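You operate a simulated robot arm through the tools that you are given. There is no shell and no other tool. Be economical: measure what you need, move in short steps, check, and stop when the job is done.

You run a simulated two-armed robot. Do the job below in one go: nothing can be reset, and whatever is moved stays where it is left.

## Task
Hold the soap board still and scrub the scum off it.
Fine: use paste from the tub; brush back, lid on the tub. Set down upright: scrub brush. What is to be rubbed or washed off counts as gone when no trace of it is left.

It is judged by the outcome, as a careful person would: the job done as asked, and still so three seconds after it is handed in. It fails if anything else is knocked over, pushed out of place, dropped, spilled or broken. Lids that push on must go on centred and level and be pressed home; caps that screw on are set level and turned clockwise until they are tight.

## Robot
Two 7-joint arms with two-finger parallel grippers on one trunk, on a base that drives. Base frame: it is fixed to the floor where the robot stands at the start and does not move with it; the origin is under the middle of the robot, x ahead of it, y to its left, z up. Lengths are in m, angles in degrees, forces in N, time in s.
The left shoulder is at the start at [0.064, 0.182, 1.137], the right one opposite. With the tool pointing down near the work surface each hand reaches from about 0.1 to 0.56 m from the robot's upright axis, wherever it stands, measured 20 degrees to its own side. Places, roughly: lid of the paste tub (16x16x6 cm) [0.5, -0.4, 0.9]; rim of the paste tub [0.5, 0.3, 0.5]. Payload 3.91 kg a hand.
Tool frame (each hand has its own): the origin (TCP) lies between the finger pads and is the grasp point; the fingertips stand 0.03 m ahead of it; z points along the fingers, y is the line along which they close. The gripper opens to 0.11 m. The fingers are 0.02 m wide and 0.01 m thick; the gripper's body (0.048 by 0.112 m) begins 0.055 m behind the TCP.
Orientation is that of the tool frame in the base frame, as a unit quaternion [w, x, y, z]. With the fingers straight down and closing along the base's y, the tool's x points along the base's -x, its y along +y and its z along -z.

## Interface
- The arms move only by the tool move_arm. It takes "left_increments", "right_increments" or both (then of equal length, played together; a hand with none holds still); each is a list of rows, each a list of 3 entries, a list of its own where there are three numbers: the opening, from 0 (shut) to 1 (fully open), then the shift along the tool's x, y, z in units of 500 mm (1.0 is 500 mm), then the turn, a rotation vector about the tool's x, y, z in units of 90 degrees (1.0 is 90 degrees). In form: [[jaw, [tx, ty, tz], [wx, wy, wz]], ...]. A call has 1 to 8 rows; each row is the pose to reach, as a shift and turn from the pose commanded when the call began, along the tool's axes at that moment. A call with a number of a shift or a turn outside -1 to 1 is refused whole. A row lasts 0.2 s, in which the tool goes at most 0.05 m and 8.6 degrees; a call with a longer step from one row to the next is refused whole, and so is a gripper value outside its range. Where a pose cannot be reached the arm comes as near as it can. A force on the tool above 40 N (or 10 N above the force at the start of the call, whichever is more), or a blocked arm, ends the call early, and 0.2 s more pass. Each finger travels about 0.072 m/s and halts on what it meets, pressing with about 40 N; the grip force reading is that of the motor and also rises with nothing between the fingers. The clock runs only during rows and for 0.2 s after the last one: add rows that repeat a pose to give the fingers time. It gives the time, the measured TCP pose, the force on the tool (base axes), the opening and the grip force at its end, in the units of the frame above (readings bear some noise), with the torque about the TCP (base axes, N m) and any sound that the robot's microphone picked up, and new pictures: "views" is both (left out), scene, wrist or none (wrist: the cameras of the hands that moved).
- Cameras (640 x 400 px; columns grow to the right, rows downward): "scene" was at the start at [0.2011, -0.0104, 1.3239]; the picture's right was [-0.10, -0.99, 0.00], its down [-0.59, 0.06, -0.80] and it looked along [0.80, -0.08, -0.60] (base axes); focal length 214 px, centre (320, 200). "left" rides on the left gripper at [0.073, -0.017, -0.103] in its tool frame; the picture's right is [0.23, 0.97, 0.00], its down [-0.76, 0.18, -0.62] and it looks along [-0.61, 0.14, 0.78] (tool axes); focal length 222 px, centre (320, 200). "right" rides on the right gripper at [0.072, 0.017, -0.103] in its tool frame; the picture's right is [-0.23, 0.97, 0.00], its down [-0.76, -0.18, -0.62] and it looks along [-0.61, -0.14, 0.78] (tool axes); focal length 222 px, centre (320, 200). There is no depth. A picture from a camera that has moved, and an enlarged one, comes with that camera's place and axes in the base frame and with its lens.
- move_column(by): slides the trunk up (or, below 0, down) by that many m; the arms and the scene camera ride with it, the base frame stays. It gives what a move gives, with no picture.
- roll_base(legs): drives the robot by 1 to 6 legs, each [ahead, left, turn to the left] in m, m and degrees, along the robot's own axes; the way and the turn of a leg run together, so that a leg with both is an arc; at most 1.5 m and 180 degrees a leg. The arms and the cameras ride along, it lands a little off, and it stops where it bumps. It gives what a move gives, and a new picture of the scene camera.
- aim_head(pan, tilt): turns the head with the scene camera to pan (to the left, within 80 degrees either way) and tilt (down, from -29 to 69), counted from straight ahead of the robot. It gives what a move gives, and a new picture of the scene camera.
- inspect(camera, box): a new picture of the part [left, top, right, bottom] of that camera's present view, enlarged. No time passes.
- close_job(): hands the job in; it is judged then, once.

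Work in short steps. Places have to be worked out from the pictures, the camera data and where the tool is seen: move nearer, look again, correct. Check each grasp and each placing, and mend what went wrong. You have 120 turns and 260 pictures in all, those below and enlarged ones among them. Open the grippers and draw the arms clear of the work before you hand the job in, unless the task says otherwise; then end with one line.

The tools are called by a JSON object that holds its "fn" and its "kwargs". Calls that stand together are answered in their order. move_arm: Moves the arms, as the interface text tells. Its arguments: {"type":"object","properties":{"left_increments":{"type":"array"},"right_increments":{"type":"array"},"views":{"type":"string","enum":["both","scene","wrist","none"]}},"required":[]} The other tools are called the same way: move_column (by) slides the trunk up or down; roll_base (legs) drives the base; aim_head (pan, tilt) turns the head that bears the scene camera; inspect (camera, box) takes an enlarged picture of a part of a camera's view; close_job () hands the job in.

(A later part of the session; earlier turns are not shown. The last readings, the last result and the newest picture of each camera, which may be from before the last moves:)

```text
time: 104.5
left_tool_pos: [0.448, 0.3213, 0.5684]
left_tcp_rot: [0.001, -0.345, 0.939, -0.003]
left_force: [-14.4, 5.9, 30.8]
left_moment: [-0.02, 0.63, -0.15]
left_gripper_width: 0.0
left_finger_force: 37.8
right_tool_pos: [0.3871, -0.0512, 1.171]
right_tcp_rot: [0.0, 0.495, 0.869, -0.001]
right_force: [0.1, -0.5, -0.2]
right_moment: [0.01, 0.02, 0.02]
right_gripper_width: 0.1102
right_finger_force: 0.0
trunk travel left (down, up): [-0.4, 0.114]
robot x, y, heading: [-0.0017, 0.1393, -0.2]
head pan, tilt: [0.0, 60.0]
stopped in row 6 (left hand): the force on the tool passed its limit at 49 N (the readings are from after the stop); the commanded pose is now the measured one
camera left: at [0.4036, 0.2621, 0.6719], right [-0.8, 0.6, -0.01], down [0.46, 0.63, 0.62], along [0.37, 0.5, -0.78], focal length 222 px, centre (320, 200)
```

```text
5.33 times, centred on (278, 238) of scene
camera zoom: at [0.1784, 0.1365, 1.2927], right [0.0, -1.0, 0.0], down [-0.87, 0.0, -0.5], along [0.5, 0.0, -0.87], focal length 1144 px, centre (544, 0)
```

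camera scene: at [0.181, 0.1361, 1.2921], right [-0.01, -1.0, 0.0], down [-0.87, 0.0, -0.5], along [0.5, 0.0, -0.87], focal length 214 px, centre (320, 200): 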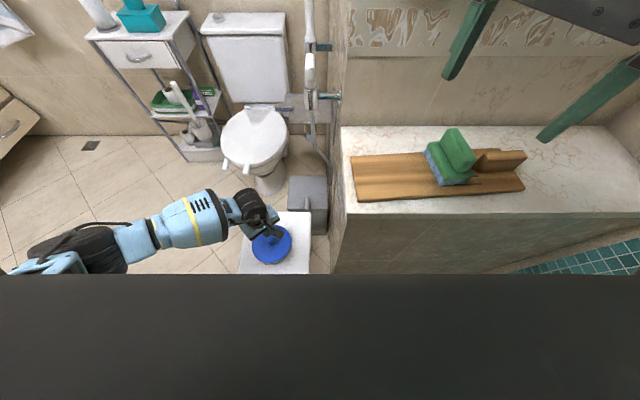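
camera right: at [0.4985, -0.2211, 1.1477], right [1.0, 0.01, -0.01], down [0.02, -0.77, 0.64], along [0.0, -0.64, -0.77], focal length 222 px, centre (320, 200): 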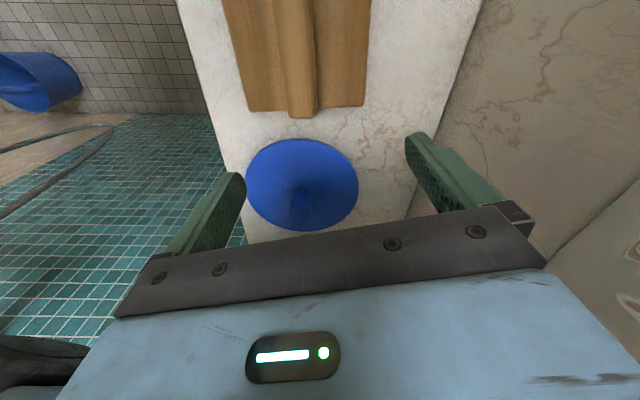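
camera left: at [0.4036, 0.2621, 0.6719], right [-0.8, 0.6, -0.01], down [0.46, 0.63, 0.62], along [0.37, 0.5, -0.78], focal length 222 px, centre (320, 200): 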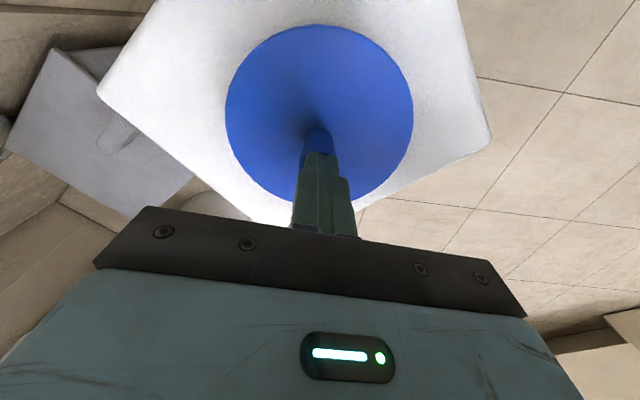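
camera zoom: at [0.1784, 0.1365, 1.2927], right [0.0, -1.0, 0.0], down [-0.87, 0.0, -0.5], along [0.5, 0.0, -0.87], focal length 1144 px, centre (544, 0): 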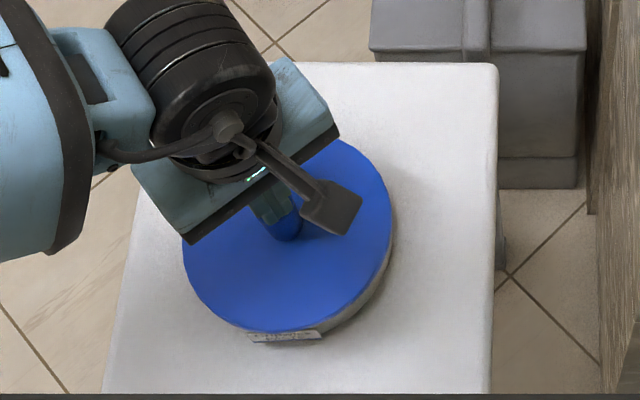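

About 49 N went in without an evident click. I press once more, deeper, from this preload.

{"fn": "move_arm", "kwargs": {"left_increments": [[0, [0, 0, 0.004], [0, 0, 0]], [0, [0, 0, 0.008], [0, 0, 0]], [0, [0, 0, 0.014], [0, 0, 0]], [0, [0, 0, 0.02], [0, 0, 0]]], "views": "none"}}

```text
time: 104.9
left_tool_pos: [0.4481, 0.3222, 0.5676]
left_tcp_rot: [0.001, -0.345, 0.939, -0.003]
left_force: [-15.1, 5.1, 31.8]
left_moment: [0.01, 0.67, -0.12]
left_gripper_width: 0.0
left_finger_force: 37.9
right_tool_pos: [0.3863, -0.0501, 1.1696]
right_tcp_rot: [0.0, 0.494, 0.87, 0.0]
right_force: [-0.7, -0.1, -0.2]
right_moment: [-0.02, 0.01, 0.0]
right_gripper_width: 0.11
right_finger_force: 0.0
trunk travel left (down, up): [-0.4, 0.114]
robot x, y, heading: [-0.0022, 0.141, -0.4]
head pan, tilt: [0.0, 60.0]
stopped in row 2 (left hand): the force on the tool passed its limit at 48 N (the readings are from after the stop); the commanded pose is now the measured one
```

It's solid. To see whether the lid is seated I back the hand off and look at the tub from a low angle.

{"fn": "move_arm", "kwargs": {"left_increments": [[0, [0, 0, -0.08], [0, 0, 0]], [0, [0.04, 0, -0.14], [0, -0.06, 0]], [0, [0.12, 0, -0.14], [0, -0.14, 0]], [0, [0.2, 0, -0.12], [0, -0.22, 0]], [0, [0.27, 0, -0.07], [0, -0.3, 0]], [0, [0.312, 0, 0], [0, -0.38, 0]]], "views": "wrist"}}

{"fn": "inspect", "kwargs": {"camera": "scene", "box": [230, 200, 326, 275]}}

```text
time: 106.3
left_tool_pos: [0.3329, 0.2206, 0.5657]
left_tcp_rot: [0.279, -0.332, 0.895, 0.099]
left_force: [-0.9, 0.2, -1.1]
left_moment: [0.03, -0.01, -0.03]
left_gripper_width: 0.0002
left_finger_force: 37.5
right_tool_pos: [0.3887, -0.0519, 1.1691]
right_tcp_rot: [-0.001, 0.494, 0.869, 0.0]
right_force: [0.1, 0.2, 0.0]
right_moment: [0.05, -0.01, -0.01]
right_gripper_width: 0.1101
right_finger_force: 0.0
trunk travel left (down, up): [-0.4, 0.114]
robot x, y, heading: [0.0007, 0.141, -0.4]
head pan, tilt: [0.0, 60.0]
camera left: at [0.2536, 0.1306, 0.6105], right [-0.77, 0.62, -0.14], down [0.09, 0.32, 0.94], along [0.63, 0.72, -0.3], focal length 222 px, centre (320, 200)
```

left: 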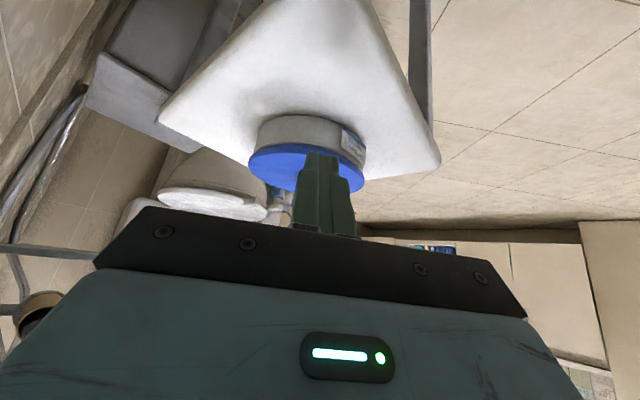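

```text
5.33 times, centred on (278, 238) of scene
camera zoom: at [0.1803, 0.1358, 1.2922], right [0.0, -1.0, 0.0], down [-0.87, 0.0, -0.5], along [0.5, 0.0, -0.87], focal length 1144 px, centre (544, 0)
```

zoom: 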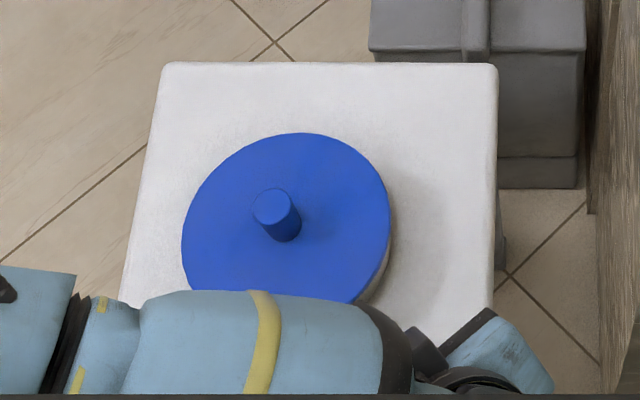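

{"fn": "inspect", "kwargs": {"camera": "left", "box": [230, 90, 390, 210]}}

```text
3.33 times, centred on (310, 150) of left
camera zoom: at [0.2536, 0.1306, 0.6105], right [-0.77, 0.62, -0.14], down [0.09, 0.32, 0.94], along [0.63, 0.72, -0.3], focal length 740 px, centre (353, 367)
```

zoom: 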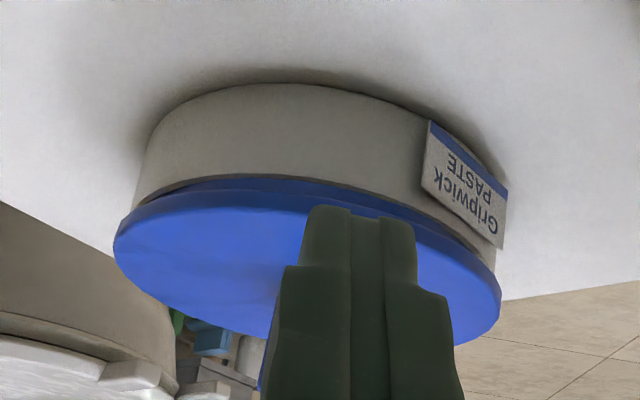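

{"fn": "inspect", "kwargs": {"camera": "left", "box": [250, 125, 370, 175]}}

```text
5.33 times, centred on (310, 150) of left
camera zoom: at [0.2536, 0.1306, 0.6105], right [-0.77, 0.62, -0.14], down [0.09, 0.32, 0.94], along [0.63, 0.72, -0.3], focal length 1185 px, centre (373, 467)
```

zoom: 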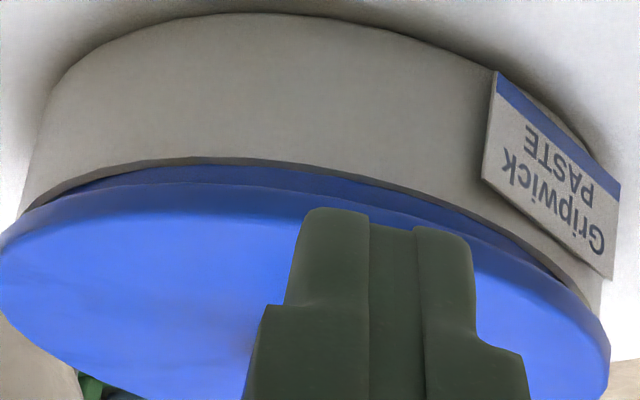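

There's a dark strip between rim and disc, so the lid's plug isn't in yet (gap about 5 mm); laterally it is centred. I move the hand up out of view and measure the offset from the head camera.

{"fn": "move_arm", "kwargs": {"left_increments": [[0, [-0.06, 0, -0.08], [0, 0.08, 0]], [0, [-0.12, 0, -0.15], [0, 0.16, 0]], [0, [-0.14, 0.04, -0.23], [0, 0.24, 0]], [0, [-0.16, 0.1, -0.3], [0, 0.31, 0]], [0.2, [-0.18, 0.16, -0.37], [0, 0.38, 0]]], "views": "scene"}}

{"fn": "inspect", "kwargs": {"camera": "scene", "box": [252, 218, 300, 268]}}

{"fn": "inspect", "kwargs": {"camera": "left", "box": [200, 0, 440, 150]}}

```text
time: 107.5
left_tool_pos: [0.2533, 0.2653, 0.7699]
left_tcp_rot: [0.002, -0.345, 0.939, -0.005]
left_force: [0.2, -0.1, -0.1]
left_moment: [-0.01, -0.02, -0.01]
left_gripper_width: 0.0219
left_finger_force: 0.0
right_tool_pos: [0.3875, -0.0506, 1.1687]
right_tcp_rot: [-0.001, 0.494, 0.869, -0.002]
right_force: [-0.7, 0.1, 0.2]
right_moment: [-0.02, 0.0, 0.0]
right_gripper_width: 0.1099
right_finger_force: 0.1
trunk travel left (down, up): [-0.4, 0.114]
robot x, y, heading: [-0.0005, 0.1426, -0.2]
head pan, tilt: [0.0, 60.0]
camera scene: at [0.1796, 0.1372, 1.2923], right [0.0, -1.0, 0.0], down [-0.87, 0.0, -0.5], along [0.5, 0.0, -0.87], focal length 214 px, centre (320, 200)
```

scene: 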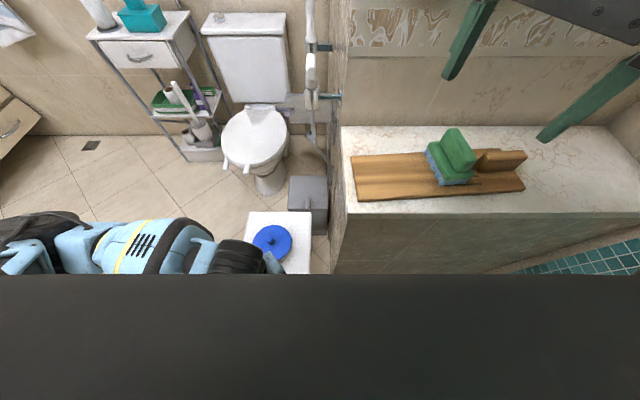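

```text
8.00 times, centred on (276, 243) of scene
camera zoom: at [0.1796, 0.1372, 1.2923], right [0.0, -1.0, 0.0], down [-0.87, 0.0, -0.5], along [0.5, 0.0, -0.87], focal length 1716 px, centre (672, -144)
```

zoom: 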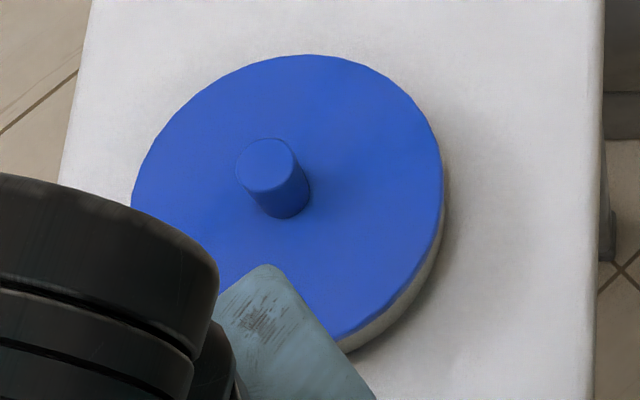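

```text
2.67 times, centred on (320, 75) of left
camera zoom: at [0.2097, 0.206, 0.8725], right [-0.8, 0.6, -0.01], down [0.46, 0.63, 0.62], along [0.38, 0.5, -0.78], focal length 592 px, centre (320, 533)
```

zoom: 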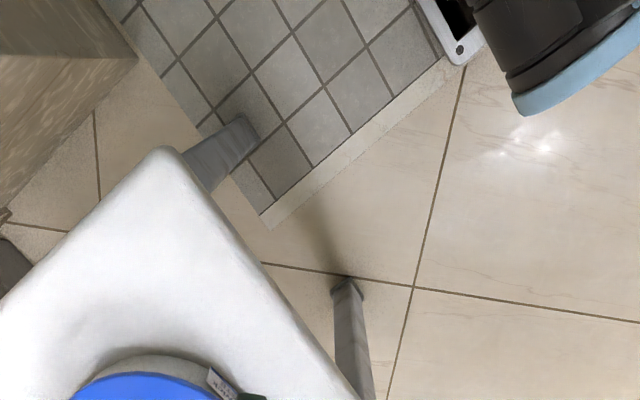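

I can't resolve the small offset by eye, so I'll regrip the knob with a vertical hand and search: light downward pressure with small shifts until the plug drops in. First I come above the knob.

{"fn": "move_arm", "kwargs": {"left_increments": [[0.4, [-0.07, -0.03, 0.02], [0, 0, 0]], [0.6, [-0.14, -0.06, 0.06], [0, 0, 0]], [0.6, [-0.21, -0.095, 0.11], [0, 0, 0]], [0.6, [-0.28, -0.13, 0.17], [0, 0, 0]], [0.6, [-0.34, -0.155, 0.24], [0, 0, 0]], [0.6, [-0.371, -0.168, 0.32], [0, 0, 0]]], "views": "wrist"}}

{"fn": "inspect", "kwargs": {"camera": "left", "box": [200, 50, 440, 250]}}

```text
time: 108.9
left_tool_pos: [0.4522, 0.3206, 0.6095]
left_tcp_rot: [0.001, -0.345, 0.939, -0.003]
left_force: [0.4, 0.4, 0.6]
left_moment: [0.04, 0.0, -0.01]
left_gripper_width: 0.066
left_finger_force: 0.1
right_tool_pos: [0.39, -0.0508, 1.169]
right_tcp_rot: [-0.001, 0.495, 0.869, 0.0]
right_force: [0.1, 0.3, -0.1]
right_moment: [0.01, -0.01, -0.02]
right_gripper_width: 0.11
right_finger_force: 0.0
trunk travel left (down, up): [-0.4, 0.114]
robot x, y, heading: [-0.0013, 0.1409, -0.2]
head pan, tilt: [0.0, 60.0]
camera left: at [0.4082, 0.2611, 0.7115], right [-0.8, 0.6, -0.01], down [0.46, 0.63, 0.62], along [0.38, 0.5, -0.78], focal length 222 px, centre (320, 200)
```

left: 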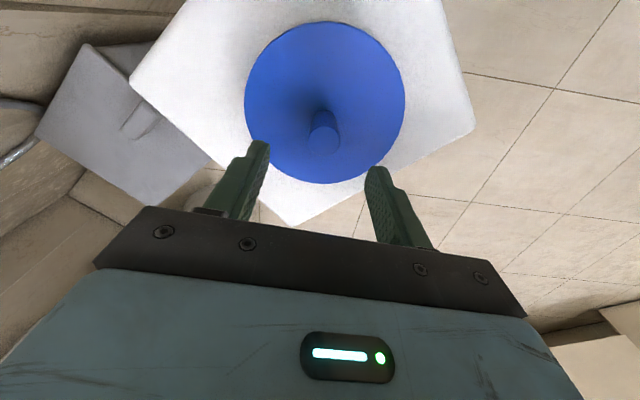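

```text
2.00 times, centred on (320, 150) of left
camera zoom: at [0.4082, 0.2611, 0.7115], right [-0.8, 0.6, -0.01], down [0.46, 0.63, 0.62], along [0.38, 0.5, -0.78], focal length 444 px, centre (320, 300)
```

zoom: 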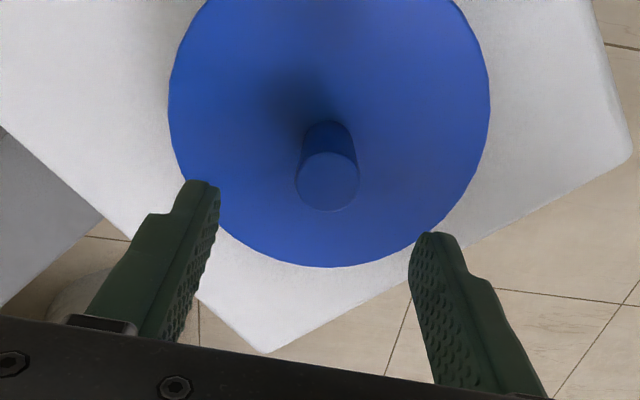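

The knob is between the fingers. I descend to z≈0.539 and close.

{"fn": "move_arm", "kwargs": {"left_increments": [[0.6, [0, 0.003, 0.05], [0, 0, 0]], [0.6, [-0.002, 0.003, 0.1], [0, 0, 0]], [0.6, [-0.002, 0.003, 0.138], [0, 0, 0]], [0.3, [-0.002, 0.003, 0.138], [0, 0, 0]], [0.1, [-0.002, 0.003, 0.138], [0, 0, 0]], [0, [-0.002, 0.003, 0.138], [0, 0, 0]], [0, [-0.002, 0.003, 0.138], [0, 0, 0]]], "views": "wrist"}}

```text
time: 110.5
left_tool_pos: [0.4524, 0.3221, 0.5397]
left_tcp_rot: [0.001, -0.345, 0.939, -0.003]
left_force: [-0.2, 1.6, -0.4]
left_moment: [0.11, 0.02, 0.05]
left_gripper_width: 0.026
left_finger_force: 39.4
right_tool_pos: [0.3892, -0.0508, 1.1691]
right_tcp_rot: [-0.002, 0.495, 0.869, 0.0]
right_force: [-0.3, 0.2, 0.2]
right_moment: [0.01, 0.03, -0.02]
right_gripper_width: 0.1101
right_finger_force: 0.1
trunk travel left (down, up): [-0.4, 0.114]
robot x, y, heading: [-0.0004, 0.1407, -0.4]
head pan, tilt: [0.0, 60.0]
camera left: at [0.4074, 0.2617, 0.6434], right [-0.8, 0.59, -0.01], down [0.46, 0.63, 0.62], along [0.37, 0.5, -0.78], focal length 222 px, centre (320, 200)
```

left: 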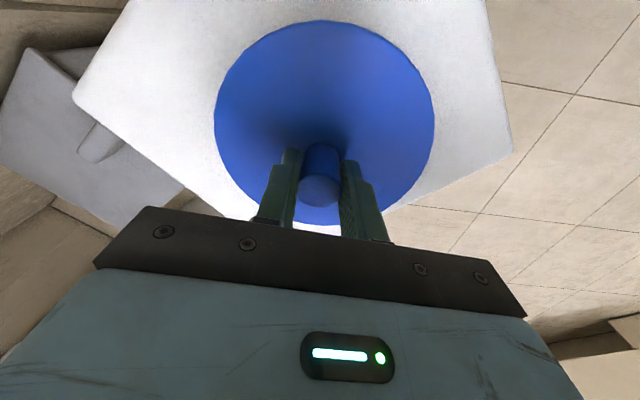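

Gripped. I press lightly (2 mm) and slide 6 mm toward the robot, watching for a drop.

{"fn": "move_arm", "kwargs": {"left_increments": [[0, [0, 0, 0.004], [0, 0, 0]], [0, [0.003, 0, 0.005], [0, 0, 0]], [0, [0.006, 0, 0.006], [0, 0, 0]], [0, [0.009, 0, 0.006], [0, 0, 0]], [0, [0.012, 0, 0.006], [0, 0, 0]]], "views": "none"}}

```text
time: 111.7
left_tool_pos: [0.4482, 0.3143, 0.5382]
left_tcp_rot: [0.002, -0.344, 0.939, -0.005]
left_force: [3.2, 3.2, 10.7]
left_moment: [0.31, -0.7, 0.07]
left_gripper_width: 0.0257
left_finger_force: 40.0
right_tool_pos: [0.3886, -0.0503, 1.1696]
right_tcp_rot: [-0.001, 0.495, 0.869, -0.001]
right_force: [0.5, 0.6, 0.0]
right_moment: [0.03, 0.02, 0.03]
right_gripper_width: 0.11
right_finger_force: 0.1
trunk travel left (down, up): [-0.4, 0.114]
robot x, y, heading: [-0.0025, 0.1378, -0.3]
head pan, tilt: [0.0, 60.0]
```

The contact is now at the +x side, so the plug must go further toward -x. I move -x in small steps under light pressure.

{"fn": "move_arm", "kwargs": {"left_increments": [[0, [0.002, 0.002, 0.002], [0, 0, 0]], [0, [0.0046, 0.0039, 0.003], [0, 0, 0]], [0, [0.007, 0.006, 0.004], [0, 0, 0]]], "views": "none"}}

```text
time: 112.5
left_tool_pos: [0.4449, 0.3152, 0.5379]
left_tcp_rot: [0.005, -0.345, 0.938, -0.006]
left_force: [9.6, 0.4, 23.2]
left_moment: [-0.24, 0.07, 0.1]
left_gripper_width: 0.0258
left_finger_force: 40.3
right_tool_pos: [0.3863, -0.0515, 1.1695]
right_tcp_rot: [-0.001, 0.494, 0.869, -0.001]
right_force: [0.6, 0.1, -0.5]
right_moment: [0.02, 0.0, 0.03]
right_gripper_width: 0.1101
right_finger_force: 0.0
trunk travel left (down, up): [-0.4, 0.114]
robot x, y, heading: [-0.0013, 0.1422, -0.3]
head pan, tilt: [0.0, 60.0]
```

{"fn": "inspect", "kwargs": {"camera": "scene", "box": [252, 218, 300, 268]}}

{"fn": "inspect", "kwargs": {"camera": "left", "box": [200, 10, 450, 235]}}

```text
8.00 times, centred on (276, 243) of scene
camera zoom: at [0.1795, 0.1361, 1.2925], right [0.0, -1.0, 0.0], down [-0.87, 0.0, -0.5], along [0.5, 0.0, -0.87], focal length 1716 px, centre (672, -144)
```

zoom: 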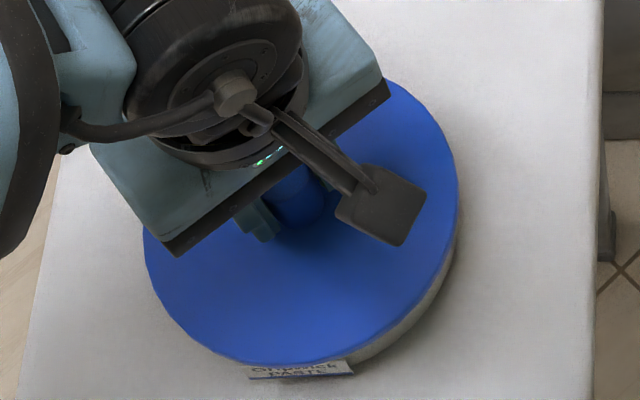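

```text
1.78 times, centred on (325, 122) of left
camera zoom: at [0.3998, 0.2553, 0.6412], right [-0.8, 0.59, -0.01], down [0.46, 0.63, 0.62], along [0.38, 0.49, -0.78], focal length 395 px, centre (311, 338)
```

zoom: 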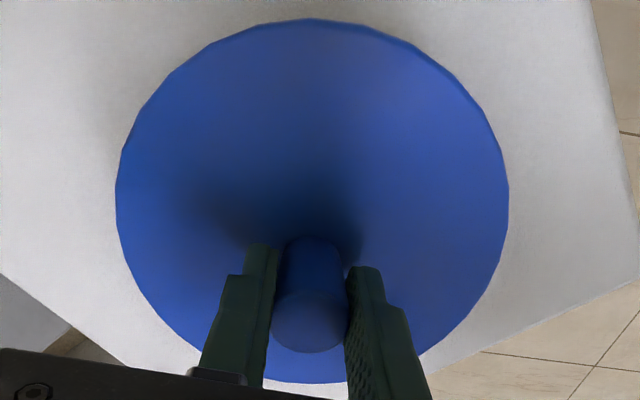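

The tub appears to have been dragged along slightly with the lid, so the plug is mechanically engaged and only needs pressing home. I first relax the sideways load, then press straight down with the level grip.

{"fn": "move_arm", "kwargs": {"left_increments": [[0, [-0.004, -0.002, 0.0], [0, 0, 0]], [0, [-0.004, -0.002, 0.006], [0, 0, 0]], [0, [-0.004, -0.002, 0.012], [0, 0, 0]], [0, [-0.004, -0.002, 0.02], [0, 0, 0]]], "views": "none"}}

```text
time: 113.6
left_tool_pos: [0.4469, 0.3141, 0.5293]
left_tcp_rot: [0.002, -0.346, 0.938, -0.005]
left_force: [-8.0, 1.2, 21.6]
left_moment: [0.5, -0.32, 0.07]
left_gripper_width: 0.0257
left_finger_force: 39.9
right_tool_pos: [0.388, -0.0509, 1.1694]
right_tcp_rot: [-0.001, 0.494, 0.869, -0.001]
right_force: [-0.3, 1.0, -0.5]
right_moment: [-0.02, 0.02, -0.02]
right_gripper_width: 0.1101
right_finger_force: 0.1
trunk travel left (down, up): [-0.4, 0.114]
robot x, y, heading: [-0.0021, 0.1358, -0.0]
head pan, tilt: [0.0, 60.0]
stopped in row 4 (left hand): the force on the tool passed its limit at 48 N (the readings are from after the stop); the commanded pose is now the measured one
```

The tool dropped 8 mm, so the plug seems to have gone in. I open, back off and look from the low angle again.

{"fn": "move_arm", "kwargs": {"left_increments": [[0.2, [0, 0, -0.004], [0, 0, 0]], [0.5, [0, 0, -0.004], [0, 0, 0]], [0.6, [0, 0, -0.004], [0, 0, 0]], [0.6, [0, 0, -0.08], [0, 0, 0]], [0.5, [0, 0, -0.16], [0, 0, 0]]], "views": "none"}}

{"fn": "move_arm", "kwargs": {"left_increments": [[0.2, [0.06, 0, -0.01], [0, -0.08, 0]], [0, [0.13, 0, 0.0], [0, -0.16, 0]], [0, [0.2, 0, 0.02], [0, -0.24, 0]], [0, [0.27, 0, 0.06], [0, -0.31, 0]], [0, [0.312, 0, 0.12], [0, -0.38, 0]]], "views": "none"}}

{"fn": "inspect", "kwargs": {"camera": "left", "box": [230, 90, 390, 210]}}

{"fn": "inspect", "kwargs": {"camera": "left", "box": [250, 125, 370, 175]}}

```text
time: 114.8
left_tool_pos: [0.4446, 0.3148, 0.6096]
left_tcp_rot: [0.001, -0.344, 0.939, -0.004]
left_force: [-0.3, 0.0, 0.2]
left_moment: [0.02, 0.0, 0.02]
left_gripper_width: 0.055
left_finger_force: 0.0
right_tool_pos: [0.3885, -0.0511, 1.1701]
right_tcp_rot: [-0.001, 0.494, 0.869, 0.0]
right_force: [0.1, 0.2, 0.3]
right_moment: [-0.01, 0.05, -0.02]
right_gripper_width: 0.11
right_finger_force: 0.1
trunk travel left (down, up): [-0.4, 0.114]
robot x, y, heading: [-0.0002, 0.1369, -0.4]
head pan, tilt: [0.0, 60.0]
```

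```text
time: 116.0
left_tool_pos: [0.3291, 0.2146, 0.5468]
left_tcp_rot: [0.279, -0.331, 0.896, 0.098]
left_force: [0.5, 0.3, 0.1]
left_moment: [0.01, -0.01, 0.01]
left_gripper_width: 0.0002
left_finger_force: 37.3
right_tool_pos: [0.388, -0.0514, 1.1687]
right_tcp_rot: [-0.001, 0.495, 0.869, 0.0]
right_force: [-0.8, 0.3, -0.8]
right_moment: [0.02, -0.02, -0.03]
right_gripper_width: 0.1102
right_finger_force: 0.2
trunk travel left (down, up): [-0.4, 0.114]
robot x, y, heading: [-0.0018, 0.1396, -0.3]
head pan, tilt: [0.0, 60.0]
```

```text
3.33 times, centred on (310, 150) of left
camera zoom: at [0.2499, 0.1239, 0.5915], right [-0.77, 0.62, -0.14], down [0.09, 0.32, 0.94], along [0.63, 0.72, -0.3], focal length 740 px, centre (353, 367)
```

zoom: 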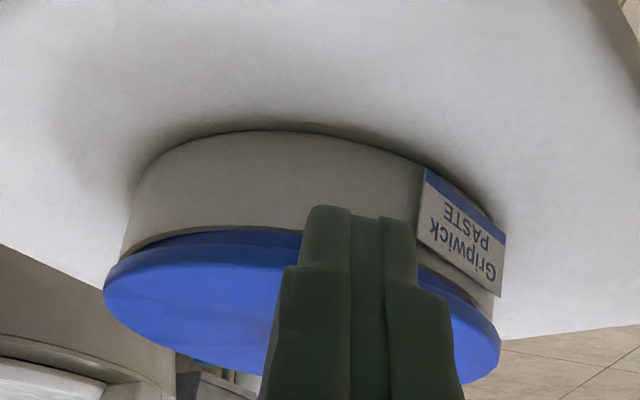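

```text
5.33 times, centred on (310, 150) of left
camera zoom: at [0.2499, 0.1239, 0.5915], right [-0.77, 0.62, -0.14], down [0.09, 0.32, 0.94], along [0.63, 0.72, -0.3], focal length 1185 px, centre (373, 467)
```

zoom: 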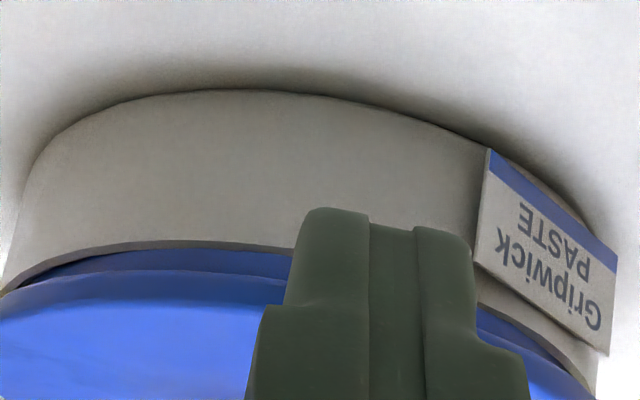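

The strip is still there, but the fingers block the view. I open them, tilt a bit further and back up to look between them at lid level.

{"fn": "move_arm", "kwargs": {"left_increments": [[0.5, [0.04, 0, -0.01], [0, -0.06, 0]], [1, [0.082, 0, -0.02], [0, -0.12, 0]], [1, [0.082, 0, -0.02], [0, -0.12, 0]], [1, [0.082, 0, -0.02], [0, -0.12, 0]]], "views": "wrist"}}

{"fn": "inspect", "kwargs": {"camera": "left", "box": [230, 110, 390, 210]}}

```text
time: 117.0
left_tool_pos: [0.2979, 0.1882, 0.5326]
left_tcp_rot: [0.361, -0.32, 0.866, 0.128]
left_force: [-0.3, 0.3, 0.6]
left_moment: [-0.01, 0.02, 0.0]
left_gripper_width: 0.1099
left_finger_force: 0.1
right_tool_pos: [0.3885, -0.0513, 1.169]
right_tcp_rot: [-0.002, 0.494, 0.869, 0.0]
right_force: [-0.3, -0.6, -0.1]
right_moment: [0.0, -0.03, 0.0]
right_gripper_width: 0.1099
right_finger_force: 0.1
trunk travel left (down, up): [-0.4, 0.114]
robot x, y, heading: [-0.0025, 0.1411, -0.2]
head pan, tilt: [0.0, 60.0]
camera left: at [0.2141, 0.0948, 0.5545], right [-0.75, 0.64, -0.17], down [-0.05, 0.21, 0.98], along [0.66, 0.74, -0.12], focal length 222 px, centre (320, 200)
```

left: 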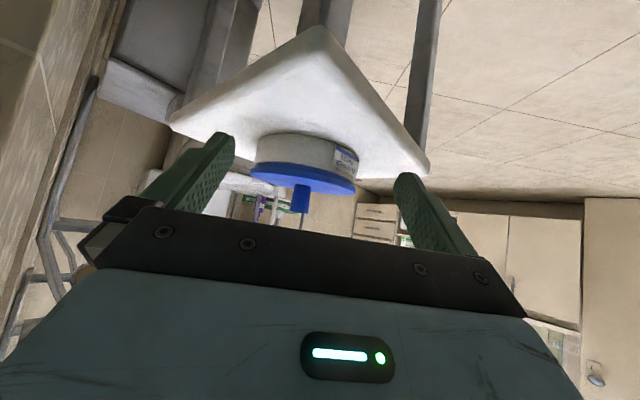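

```text
4.00 times, centred on (310, 160) of left
camera zoom: at [0.2141, 0.0948, 0.5545], right [-0.75, 0.64, -0.17], down [-0.05, 0.21, 0.98], along [0.66, 0.74, -0.12], focal length 888 px, centre (360, 360)
```

zoom: 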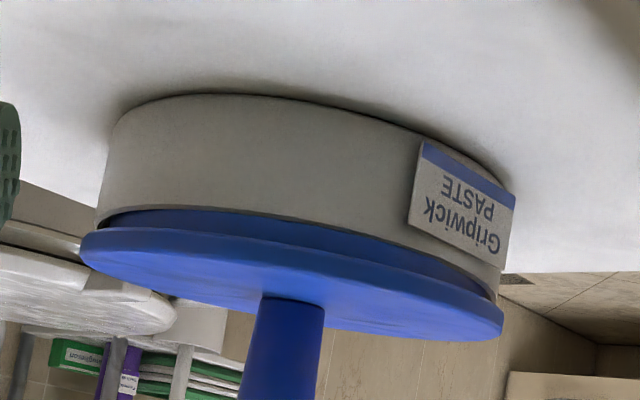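

Clear view now: the plug rests right on the rim with an even gap, so it's level but slightly off. I enlarge to measure plug against rim.

{"fn": "inspect", "kwargs": {"camera": "left", "box": [245, 150, 305, 190]}}

{"fn": "inspect", "kwargs": {"camera": "left", "box": [310, 155, 370, 195]}}

```text
10.00 times, centred on (275, 170) of left
camera zoom: at [0.2141, 0.0948, 0.5545], right [-0.75, 0.64, -0.17], down [-0.05, 0.21, 0.98], along [0.66, 0.74, -0.12], focal length 2221 px, centre (770, 500)
```

zoom: 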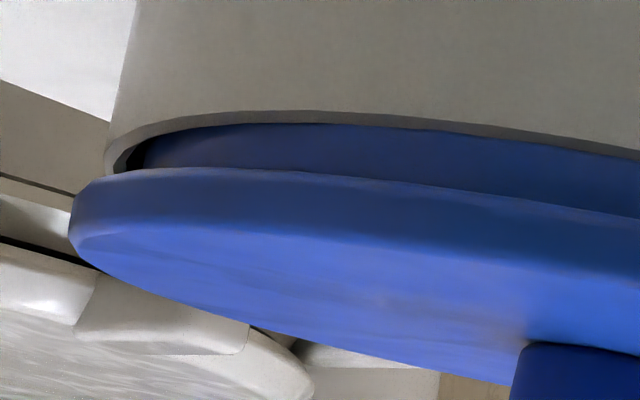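

```text
10.00 times, centred on (340, 175) of left
camera zoom: at [0.2141, 0.0948, 0.5545], right [-0.75, 0.64, -0.17], down [-0.05, 0.21, 0.98], along [0.66, 0.74, -0.12], focal length 2221 px, centre (120, 450)
```

zoom: 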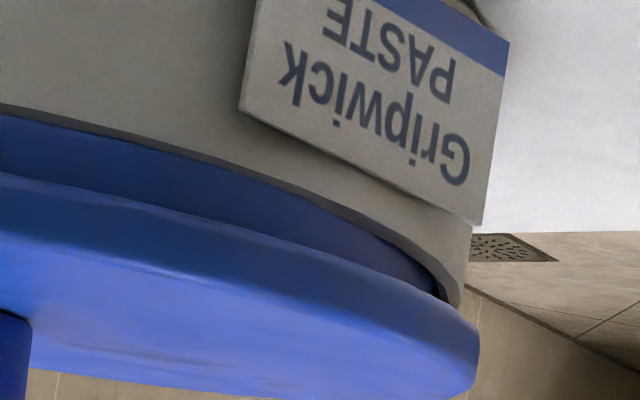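

The lid is tilted: its far side is in, and its near (robot-side) edge stands about 6 mm proud. I'll press down on the near part of the disc, so I bring the closed, vertical fingers above (0.414, 0.279).

{"fn": "move_arm", "kwargs": {"left_increments": [[0.7, [-0.06, 0, -0.05], [0, 0.083, 0]], [0.4, [-0.13, 0, -0.08], [0, 0.166, 0]], [0.1, [-0.19, -0.003, -0.07], [0, 0.25, 0]], [0, [-0.24, -0.006, -0.01], [0, 0.333, 0]], [0, [-0.275, -0.009, 0.06], [0, 0.416, 0]], [0, [-0.303, -0.012, 0.114], [0, 0.5, 0]]], "views": "wrist"}}

```text
time: 118.4
left_tool_pos: [0.4125, 0.2799, 0.599]
left_tcp_rot: [0.0, -0.345, 0.939, -0.006]
left_force: [-0.5, -0.1, -0.3]
left_moment: [0.01, -0.02, -0.01]
left_gripper_width: 0.0002
left_finger_force: 37.8
right_tool_pos: [0.3902, -0.0507, 1.1681]
right_tcp_rot: [-0.001, 0.494, 0.869, -0.001]
right_force: [0.1, 0.2, 0.9]
right_moment: [0.0, 0.03, 0.01]
right_gripper_width: 0.1098
right_finger_force: 0.0
trunk travel left (down, up): [-0.4, 0.114]
robot x, y, heading: [0.0012, 0.1438, -0.1]
head pan, tilt: [0.0, 60.0]
camera left: at [0.3686, 0.2208, 0.7031], right [-0.8, 0.6, -0.01], down [0.46, 0.64, 0.62], along [0.37, 0.49, -0.79], focal length 222 px, centre (320, 200)
```

left: 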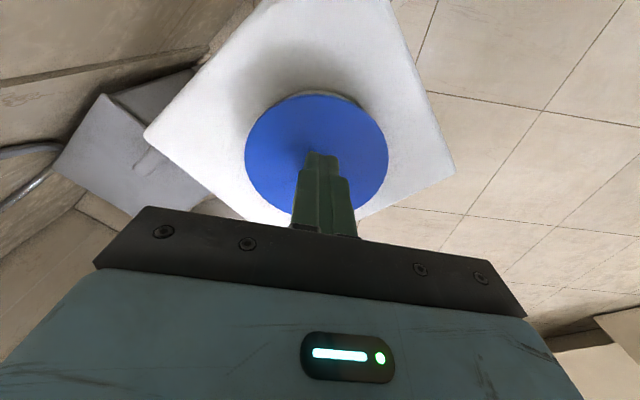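

The landing point is on the disc's near half. I press down.

{"fn": "move_arm", "kwargs": {"left_increments": [[0, [0.01, 0, 0.05], [0, 0, 0]], [0, [0.01, 0, 0.09], [0, 0, 0]], [0, [0.01, 0, 0.11], [0, 0, 0]], [0, [0.01, 0, 0.124], [0, 0, 0]], [0, [0.01, 0, 0.136], [0, 0, 0]], [0, [0.01, 0, 0.148], [0, 0, 0]]], "views": "none"}}

```text
time: 119.7
left_tool_pos: [0.4119, 0.2747, 0.5312]
left_tcp_rot: [0.001, -0.346, 0.938, -0.006]
left_force: [-11.6, 6.4, 31.1]
left_moment: [0.08, 0.44, -0.02]
left_gripper_width: 0.0
left_finger_force: 38.1
right_tool_pos: [0.387, -0.0504, 1.1699]
right_tcp_rot: [0.0, 0.494, 0.87, -0.001]
right_force: [0.8, -0.1, -0.7]
right_moment: [0.02, 0.03, 0.01]
right_gripper_width: 0.1098
right_finger_force: 0.0
trunk travel left (down, up): [-0.4, 0.114]
robot x, y, heading: [-0.0005, 0.1397, -0.1]
head pan, tilt: [0.0, 60.0]
stopped in row 6 (left hand): the force on the tool passed its limit at 50 N (the readings are from after the stop); the commanded pose is now the measured one
```

I check from the low viewpoint again.

{"fn": "move_arm", "kwargs": {"left_increments": [[0, [0, 0, -0.06], [0, 0, 0]], [0, [0.07, 0, -0.1], [0, -0.083, 0]], [0.3, [0.15, 0, -0.1], [0, -0.17, 0]], [0.6, [0.22, 0, -0.07], [0, -0.25, 0]], [1, [0.265, 0, -0.04], [0, -0.333, 0]], [1, [0.286, 0, 0.0], [0, -0.416, 0]], [1, [0.286, 0, 0.0], [0, -0.5, 0]]], "views": "none"}}

{"fn": "inspect", "kwargs": {"camera": "left", "box": [230, 110, 390, 210]}}

```text
time: 121.3
left_tool_pos: [0.301, 0.1827, 0.5292]
left_tcp_rot: [0.361, -0.321, 0.866, 0.126]
left_force: [0.8, -0.3, 0.0]
left_moment: [0.0, 0.0, -0.02]
left_gripper_width: 0.1102
left_finger_force: 0.0
right_tool_pos: [0.3881, -0.0509, 1.1687]
right_tcp_rot: [-0.001, 0.494, 0.869, -0.001]
right_force: [0.0, -0.2, -0.6]
right_moment: [0.02, 0.02, -0.01]
right_gripper_width: 0.11
right_finger_force: 0.0
trunk travel left (down, up): [-0.4, 0.114]
robot x, y, heading: [-0.0002, 0.1366, -0.3]
head pan, tilt: [0.0, 60.0]
```

```text
4.00 times, centred on (310, 160) of left
camera zoom: at [0.2178, 0.0887, 0.5515], right [-0.75, 0.64, -0.17], down [-0.05, 0.21, 0.98], along [0.66, 0.74, -0.13], focal length 888 px, centre (360, 360)
```

zoom: 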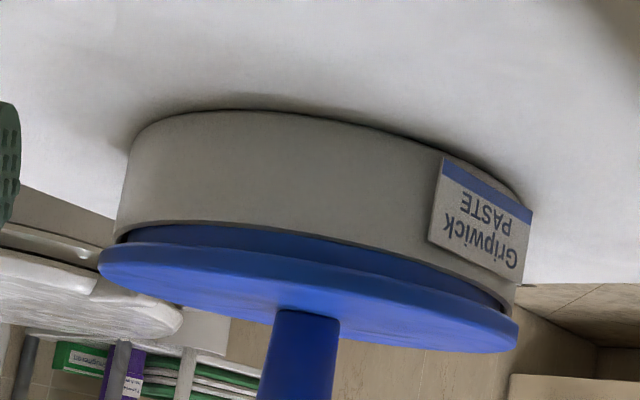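

The gap shrank. I repeat the press on the near edge, a little further out.

{"fn": "move_arm", "kwargs": {"left_increments": [[0.7, [-0.06, 0, -0.05], [0, 0.083, 0]], [0.4, [-0.13, 0, -0.08], [0, 0.166, 0]], [0.1, [-0.19, -0.003, -0.07], [0, 0.25, 0]], [0, [-0.235, -0.003, -0.01], [0, 0.333, 0]], [0, [-0.27, -0.003, 0.06], [0, 0.416, 0]], [0, [-0.285, -0.003, 0.114], [0, 0.5, 0]]], "views": "none"}}

{"fn": "move_arm", "kwargs": {"left_increments": [[0, [0.0, 0, 0.05], [0, 0, 0]], [0, [0.0, 0, 0.09], [0, 0, 0]], [0, [0.0, 0, 0.11], [0, 0, 0]], [0, [0.0, 0, 0.124], [0, 0, 0]], [0, [0.0, 0, 0.136], [0, 0, 0]], [0, [0.0, 0, 0.15], [0, 0, 0]], [0, [0.0, 0, 0.164], [0, 0, 0]]], "views": "none"}}

```text
time: 122.7
left_tool_pos: [0.4093, 0.2733, 0.5884]
left_tcp_rot: [0.001, -0.346, 0.938, -0.006]
left_force: [0.4, -0.2, 0.5]
left_moment: [0.04, 0.02, 0.0]
left_gripper_width: 0.0
left_finger_force: 37.7
right_tool_pos: [0.3897, -0.0503, 1.1681]
right_tcp_rot: [-0.002, 0.494, 0.87, 0.0]
right_force: [0.5, -1.0, -0.4]
right_moment: [0.0, 0.02, 0.03]
right_gripper_width: 0.1097
right_finger_force: 0.1
trunk travel left (down, up): [-0.4, 0.114]
robot x, y, heading: [-0.0, 0.1376, -0.2]
head pan, tilt: [0.0, 60.0]
```

```text
time: 123.8
left_tool_pos: [0.4123, 0.2729, 0.5327]
left_tcp_rot: [0.001, -0.347, 0.938, -0.006]
left_force: [-10.9, 6.7, 31.7]
left_moment: [0.05, 0.6, -0.02]
left_gripper_width: 0.0
left_finger_force: 37.4
right_tool_pos: [0.3877, -0.0496, 1.1699]
right_tcp_rot: [-0.001, 0.494, 0.87, -0.001]
right_force: [-1.0, -0.2, 0.0]
right_moment: [0.0, 0.01, 0.01]
right_gripper_width: 0.11
right_finger_force: 0.2
trunk travel left (down, up): [-0.4, 0.114]
robot x, y, heading: [-0.0011, 0.1411, -0.2]
head pan, tilt: [0.0, 60.0]
stopped in row 5 (left hand): the force on the tool passed its limit at 51 N (the readings are from after the stop); the commanded pose is now the measured one
```

The near edge is firm now. I press on the knob top again.

{"fn": "move_arm", "kwargs": {"left_increments": [[0, [0, 0, -0.07], [0, 0, 0]], [0, [0, 0, -0.13], [0, 0, 0]], [0, [-0.06, 0, -0.13], [0, 0, 0]], [0, [-0.108, 0.002, -0.13], [0, 0, 0]], [0, [-0.108, 0.002, -0.1], [0, 0, 0]], [0, [-0.108, 0.002, -0.08], [0, 0, 0]], [0, [-0.108, 0.002, -0.07], [0, 0, 0]], [0, [-0.108, 0.002, -0.06], [0, 0, 0]]], "views": "wrist"}}

```text
time: 125.5
left_tool_pos: [0.4566, 0.3076, 0.5686]
left_tcp_rot: [0.003, -0.347, 0.938, -0.009]
left_force: [-10.4, 4.7, 30.8]
left_moment: [0.03, 0.58, -0.11]
left_gripper_width: 0.0
left_finger_force: 37.6
right_tool_pos: [0.3879, -0.0501, 1.1695]
right_tcp_rot: [0.0, 0.494, 0.87, -0.001]
right_force: [0.2, 0.8, -0.3]
right_moment: [0.01, 0.04, -0.01]
right_gripper_width: 0.1101
right_finger_force: 0.0
trunk travel left (down, up): [-0.4, 0.114]
robot x, y, heading: [-0.0012, 0.14, -0.2]
head pan, tilt: [0.0, 60.0]
stopped in row 8 (left hand): the force on the tool passed its limit at 52 N (the readings are from after the stop); the commanded pose is now the measured one
camera left: at [0.4102, 0.2483, 0.6715], right [-0.81, 0.59, -0.02], down [0.46, 0.64, 0.62], along [0.38, 0.49, -0.79], focal length 222 px, centre (320, 200)
```

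left: 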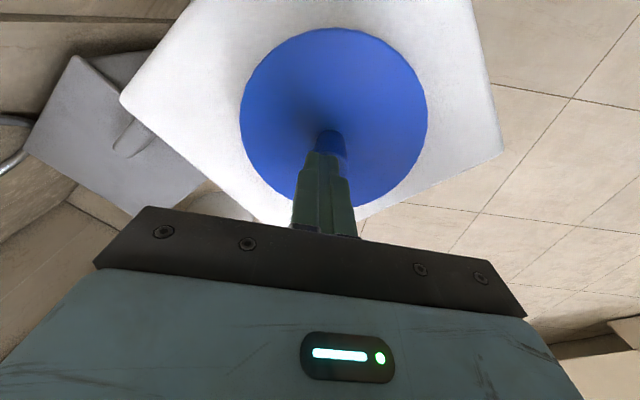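

The knob's height hasn't changed, and each press shows a sideways force of 10–15 N that may jam the plug. I cancel that by shifting the fingertip back a few mm while keeping the preload, and read the forces.

{"fn": "move_arm", "kwargs": {"left_increments": [[0, [0.002, 0.004, 0.0], [0, 0, 0]], [0, [0.0042, 0.0075, 0.001], [0, 0, 0]], [0, [0.0042, 0.0075, 0.001], [0, 0, 0]]], "views": "none"}}

```text
time: 126.3
left_tool_pos: [0.4538, 0.3079, 0.5683]
left_tcp_rot: [0.005, -0.347, 0.938, -0.01]
left_force: [12.9, 1.7, 33.1]
left_moment: [-0.1, -0.11, -0.04]
left_gripper_width: 0.0
left_finger_force: 37.8
right_tool_pos: [0.3877, -0.0517, 1.1697]
right_tcp_rot: [-0.002, 0.494, 0.87, -0.001]
right_force: [-0.6, -0.8, -0.8]
right_moment: [0.04, 0.0, 0.01]
right_gripper_width: 0.11
right_finger_force: 0.1
trunk travel left (down, up): [-0.4, 0.114]
robot x, y, heading: [-0.0008, 0.1403, 0.2]
head pan, tilt: [0.0, 60.0]
```

Sideways force reversed sign, so half that shift is neutral. I go to neutral and add downward pressure.

{"fn": "move_arm", "kwargs": {"left_increments": [[0, [-0.0034, -0.0028, 0.0], [0, 0, 0]], [0, [-0.0034, -0.0028, 0.002], [0, 0, 0]], [0, [-0.0036, -0.003, 0.003], [0, 0, 0]]], "views": "none"}}

```text
time: 127.0
left_tool_pos: [0.4557, 0.307, 0.568]
left_tcp_rot: [0.003, -0.347, 0.938, -0.012]
left_force: [-7.9, 3.5, 24.4]
left_moment: [0.0, 0.47, -0.04]
left_gripper_width: 0.0002
left_finger_force: 37.4
right_tool_pos: [0.3871, -0.05, 1.1699]
right_tcp_rot: [-0.001, 0.493, 0.87, -0.001]
right_force: [0.1, -0.3, -0.3]
right_moment: [-0.02, -0.01, -0.02]
right_gripper_width: 0.11
right_finger_force: 0.0
trunk travel left (down, up): [-0.4, 0.114]
robot x, y, heading: [-0.0017, 0.1396, -0.2]
head pan, tilt: [0.0, 60.0]
stopped in row 3 (left hand): the force on the tool passed its limit at 46 N (the readings are from after the stop); the commanded pose is now the measured one
```

My fingertip was pressing off-centre on the knob. Before pressing again I check the other direction: I raise the hand and swing it round to view the lid from the left side.

{"fn": "move_arm", "kwargs": {"left_increments": [[0, [0, 0, -0.09], [0, 0, 0]], [0, [0, 0.03, -0.175], [0, 0, 0.09]], [0, [0, 0.08, -0.24], [0, 0, 0.18]], [0, [0, 0.14, -0.26], [0, 0, 0.27]], [0, [0, 0.2, -0.26], [0, 0, 0.36]], [0, [0, 0.25, -0.26], [0, 0, 0.45]], [0, [0, 0.296, -0.26], [0, 0, 0.54]], [0, [0, 0.296, -0.26], [0, 0, 0.63]]], "views": "none"}}

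```text
time: 128.8
left_tool_pos: [0.3575, 0.4234, 0.6937]
left_tcp_rot: [0.008, 0.142, 0.99, -0.008]
left_force: [0.8, 0.7, -0.9]
left_moment: [0.03, 0.03, 0.0]
left_gripper_width: 0.0
left_finger_force: 37.7
right_tool_pos: [0.3882, -0.0505, 1.169]
right_tcp_rot: [-0.002, 0.493, 0.87, -0.001]
right_force: [0.2, 0.0, -0.4]
right_moment: [-0.03, -0.01, 0.03]
right_gripper_width: 0.1101
right_finger_force: 0.1
trunk travel left (down, up): [-0.4, 0.114]
robot x, y, heading: [-0.0028, 0.1382, 0.1]
head pan, tilt: [0.0, 60.0]
```

I complete the swing and tilt so the camera looks level at the lid from the left-front.

{"fn": "move_arm", "kwargs": {"left_increments": [[0.3, [0.014, 0.007, 0.047], [0.0206, -0.0694, 0.0496]], [0.6, [0.028, 0.014, 0.094], [0.041, -0.139, 0.0993]], [1, [0.042, 0.021, 0.141], [0.0617, -0.208, 0.149]], [1, [0.056, 0.028, 0.188], [0.0823, -0.278, 0.1986]], [1, [0.07, 0.035, 0.235], [0.103, -0.347, 0.248]], [1, [0.084, 0.042, 0.282], [0.1234, -0.4166, 0.298]], [1, [0.096, 0.048, 0.328], [0.144, -0.486, 0.3475]]], "views": "wrist"}}

```text
time: 130.4
left_tool_pos: [0.3205, 0.456, 0.5278]
left_tcp_rot: [0.357, 0.382, 0.837, -0.163]
left_force: [-0.5, 0.1, 0.1]
left_moment: [-0.02, 0.01, -0.02]
left_gripper_width: 0.1102
left_finger_force: 0.0
right_tool_pos: [0.389, -0.05, 1.1679]
right_tcp_rot: [-0.002, 0.493, 0.87, -0.002]
right_force: [-0.2, 0.6, 0.7]
right_moment: [-0.02, -0.05, -0.02]
right_gripper_width: 0.1101
right_finger_force: 0.1
trunk travel left (down, up): [-0.4, 0.114]
robot x, y, heading: [-0.0028, 0.141, -0.0]
head pan, tilt: [0.0, 60.0]
camera left: at [0.2254, 0.5394, 0.5456], right [0.63, 0.76, -0.16], down [0.18, 0.06, 0.98], along [0.75, -0.65, -0.1], focal length 222 px, centre (320, 200)
```

left: 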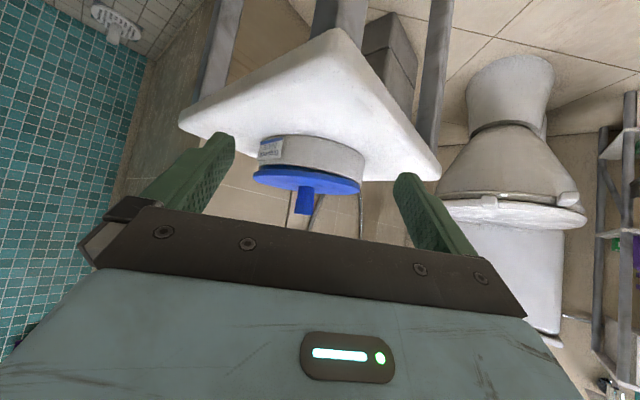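

{"fn": "inspect", "kwargs": {"camera": "left", "box": [245, 125, 375, 215]}}

{"fn": "inspect", "kwargs": {"camera": "left", "box": [315, 155, 370, 195]}}

{"fn": "inspect", "kwargs": {"camera": "left", "box": [245, 150, 300, 190]}}

```text
4.44 times, centred on (310, 170) of left
camera zoom: at [0.2254, 0.5394, 0.5456], right [0.63, 0.76, -0.16], down [0.18, 0.06, 0.98], along [0.75, -0.65, -0.1], focal length 987 px, centre (364, 333)
```

zoom: 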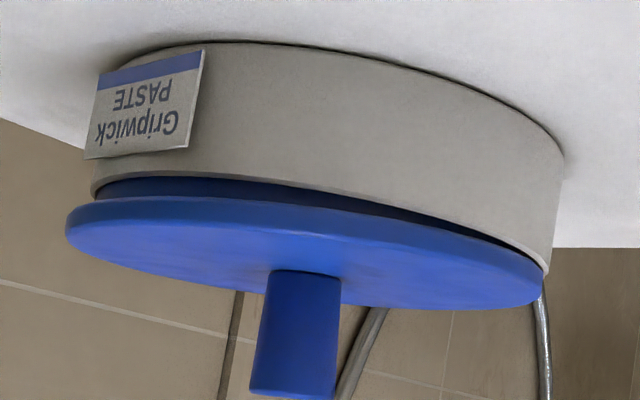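

```text
10.00 times, centred on (342, 175) of left
camera zoom: at [0.2254, 0.5394, 0.5456], right [0.63, 0.76, -0.16], down [0.18, 0.06, 0.98], along [0.75, -0.65, -0.1], focal length 2221 px, centre (95, 450)
```

zoom: 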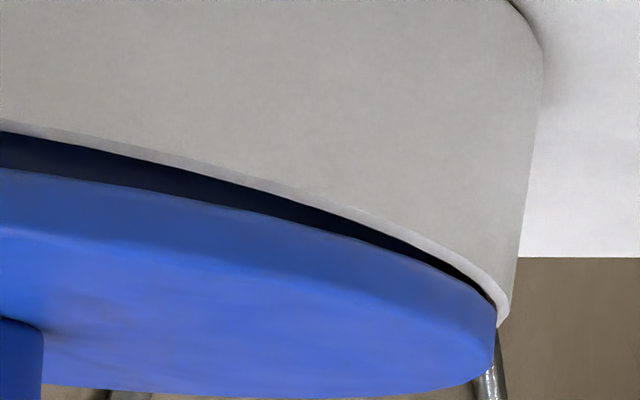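

```text
10.00 times, centred on (272, 170) of left
camera zoom: at [0.2254, 0.5394, 0.5456], right [0.63, 0.76, -0.16], down [0.18, 0.06, 0.98], along [0.75, -0.65, -0.1], focal length 2221 px, centre (795, 500)
```

zoom: 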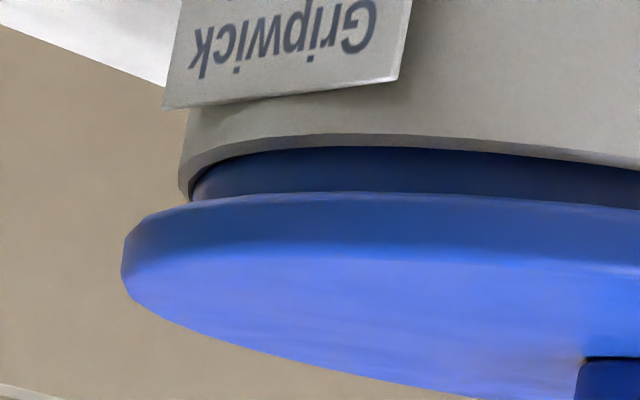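

Now it's clear: seen from the left, the lid is offset about 5.5 mm toward the robot (-u), with the plug sitting on the near rim. I'll regrip the knob, lift, and shift it by about (+4.3, +3.6) mm. First I return above the knob with a vertical hand.

{"fn": "move_arm", "kwargs": {"left_increments": [[1, [-0.06, 0, -0.05], [0, 0.086, 0]], [1, [-0.13, 0, -0.08], [0, 0.171, 0]], [1, [-0.2, 0.001, -0.07], [0, 0.257, 0]], [1, [-0.262, 0.003, 0.0], [0, 0.342, 0]], [1, [-0.32, 0.004, 0.076], [0, 0.428, 0]], [0.7, [-0.364, 0.005, 0.158], [0, 0.513, 0]]], "views": "wrist"}}

```text
time: 131.8
left_tool_pos: [0.4473, 0.3165, 0.606]
left_tcp_rot: [-0.001, 0.416, 0.91, 0.001]
left_force: [0.7, 0.0, 0.1]
left_moment: [0.01, 0.0, 0.01]
left_gripper_width: 0.0769
left_finger_force: 0.1
right_tool_pos: [0.3897, -0.0517, 1.1692]
right_tcp_rot: [-0.002, 0.494, 0.87, -0.002]
right_force: [0.6, -0.2, 0.4]
right_moment: [0.03, 0.01, -0.01]
right_gripper_width: 0.1099
right_finger_force: 0.0
trunk travel left (down, up): [-0.4, 0.114]
robot x, y, heading: [-0.0006, 0.1381, 0.0]
head pan, tilt: [0.0, 60.0]
camera left: at [0.3861, 0.3601, 0.7083], right [0.59, 0.81, 0.0], down [0.63, -0.46, 0.62], along [0.5, -0.36, -0.78], focal length 222 px, centre (320, 200)
```

left: 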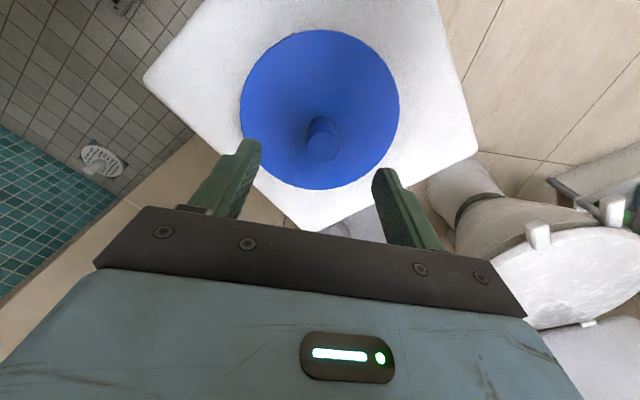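

The knob is right below. I descend, grip, and lift the lid about 1.4 cm.

{"fn": "move_arm", "kwargs": {"left_increments": [[0.7, [-0.006, 0.004, 0.06], [0, 0, 0]], [0.6, [-0.006, 0.004, 0.132], [0, 0, 0]], [0.3, [-0.006, 0.004, 0.132], [0, 0, 0]], [0.1, [-0.006, 0.004, 0.132], [0, 0, 0]], [0, [-0.006, 0.004, 0.132], [0, 0, 0]], [0, [-0.006, 0.004, 0.132], [0, 0, 0]], [0, [-0.006, 0.004, 0.118], [0, 0, 0]], [0, [-0.006, 0.004, 0.104], [0, 0, 0]]], "views": "wrist"}}

```text
time: 133.6
left_tool_pos: [0.4455, 0.3186, 0.554]
left_tcp_rot: [0.001, 0.415, 0.91, -0.001]
left_force: [0.3, -0.4, -1.2]
left_moment: [0.01, 0.0, 0.0]
left_gripper_width: 0.026
left_finger_force: 40.5
right_tool_pos: [0.3887, -0.0501, 1.1691]
right_tcp_rot: [-0.001, 0.494, 0.87, 0.0]
right_force: [-1.0, 0.6, -0.4]
right_moment: [0.02, -0.02, 0.05]
right_gripper_width: 0.11
right_finger_force: 0.2
trunk travel left (down, up): [-0.4, 0.114]
robot x, y, heading: [-0.0018, 0.1403, 0.0]
head pan, tilt: [0.0, 60.0]
camera left: at [0.3858, 0.3615, 0.6564], right [0.59, 0.81, 0.0], down [0.63, -0.46, 0.62], along [0.5, -0.37, -0.78], focal length 222 px, centre (320, 200)
```

left: 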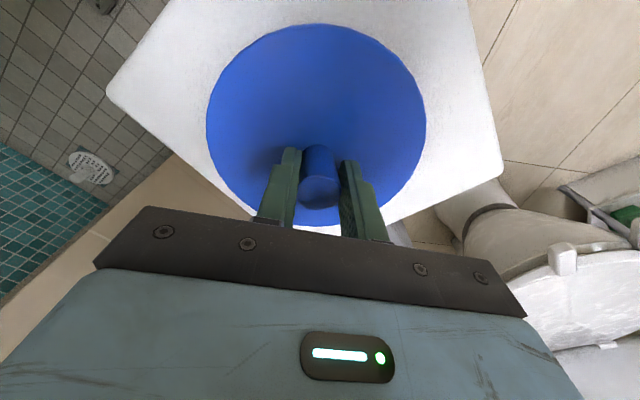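

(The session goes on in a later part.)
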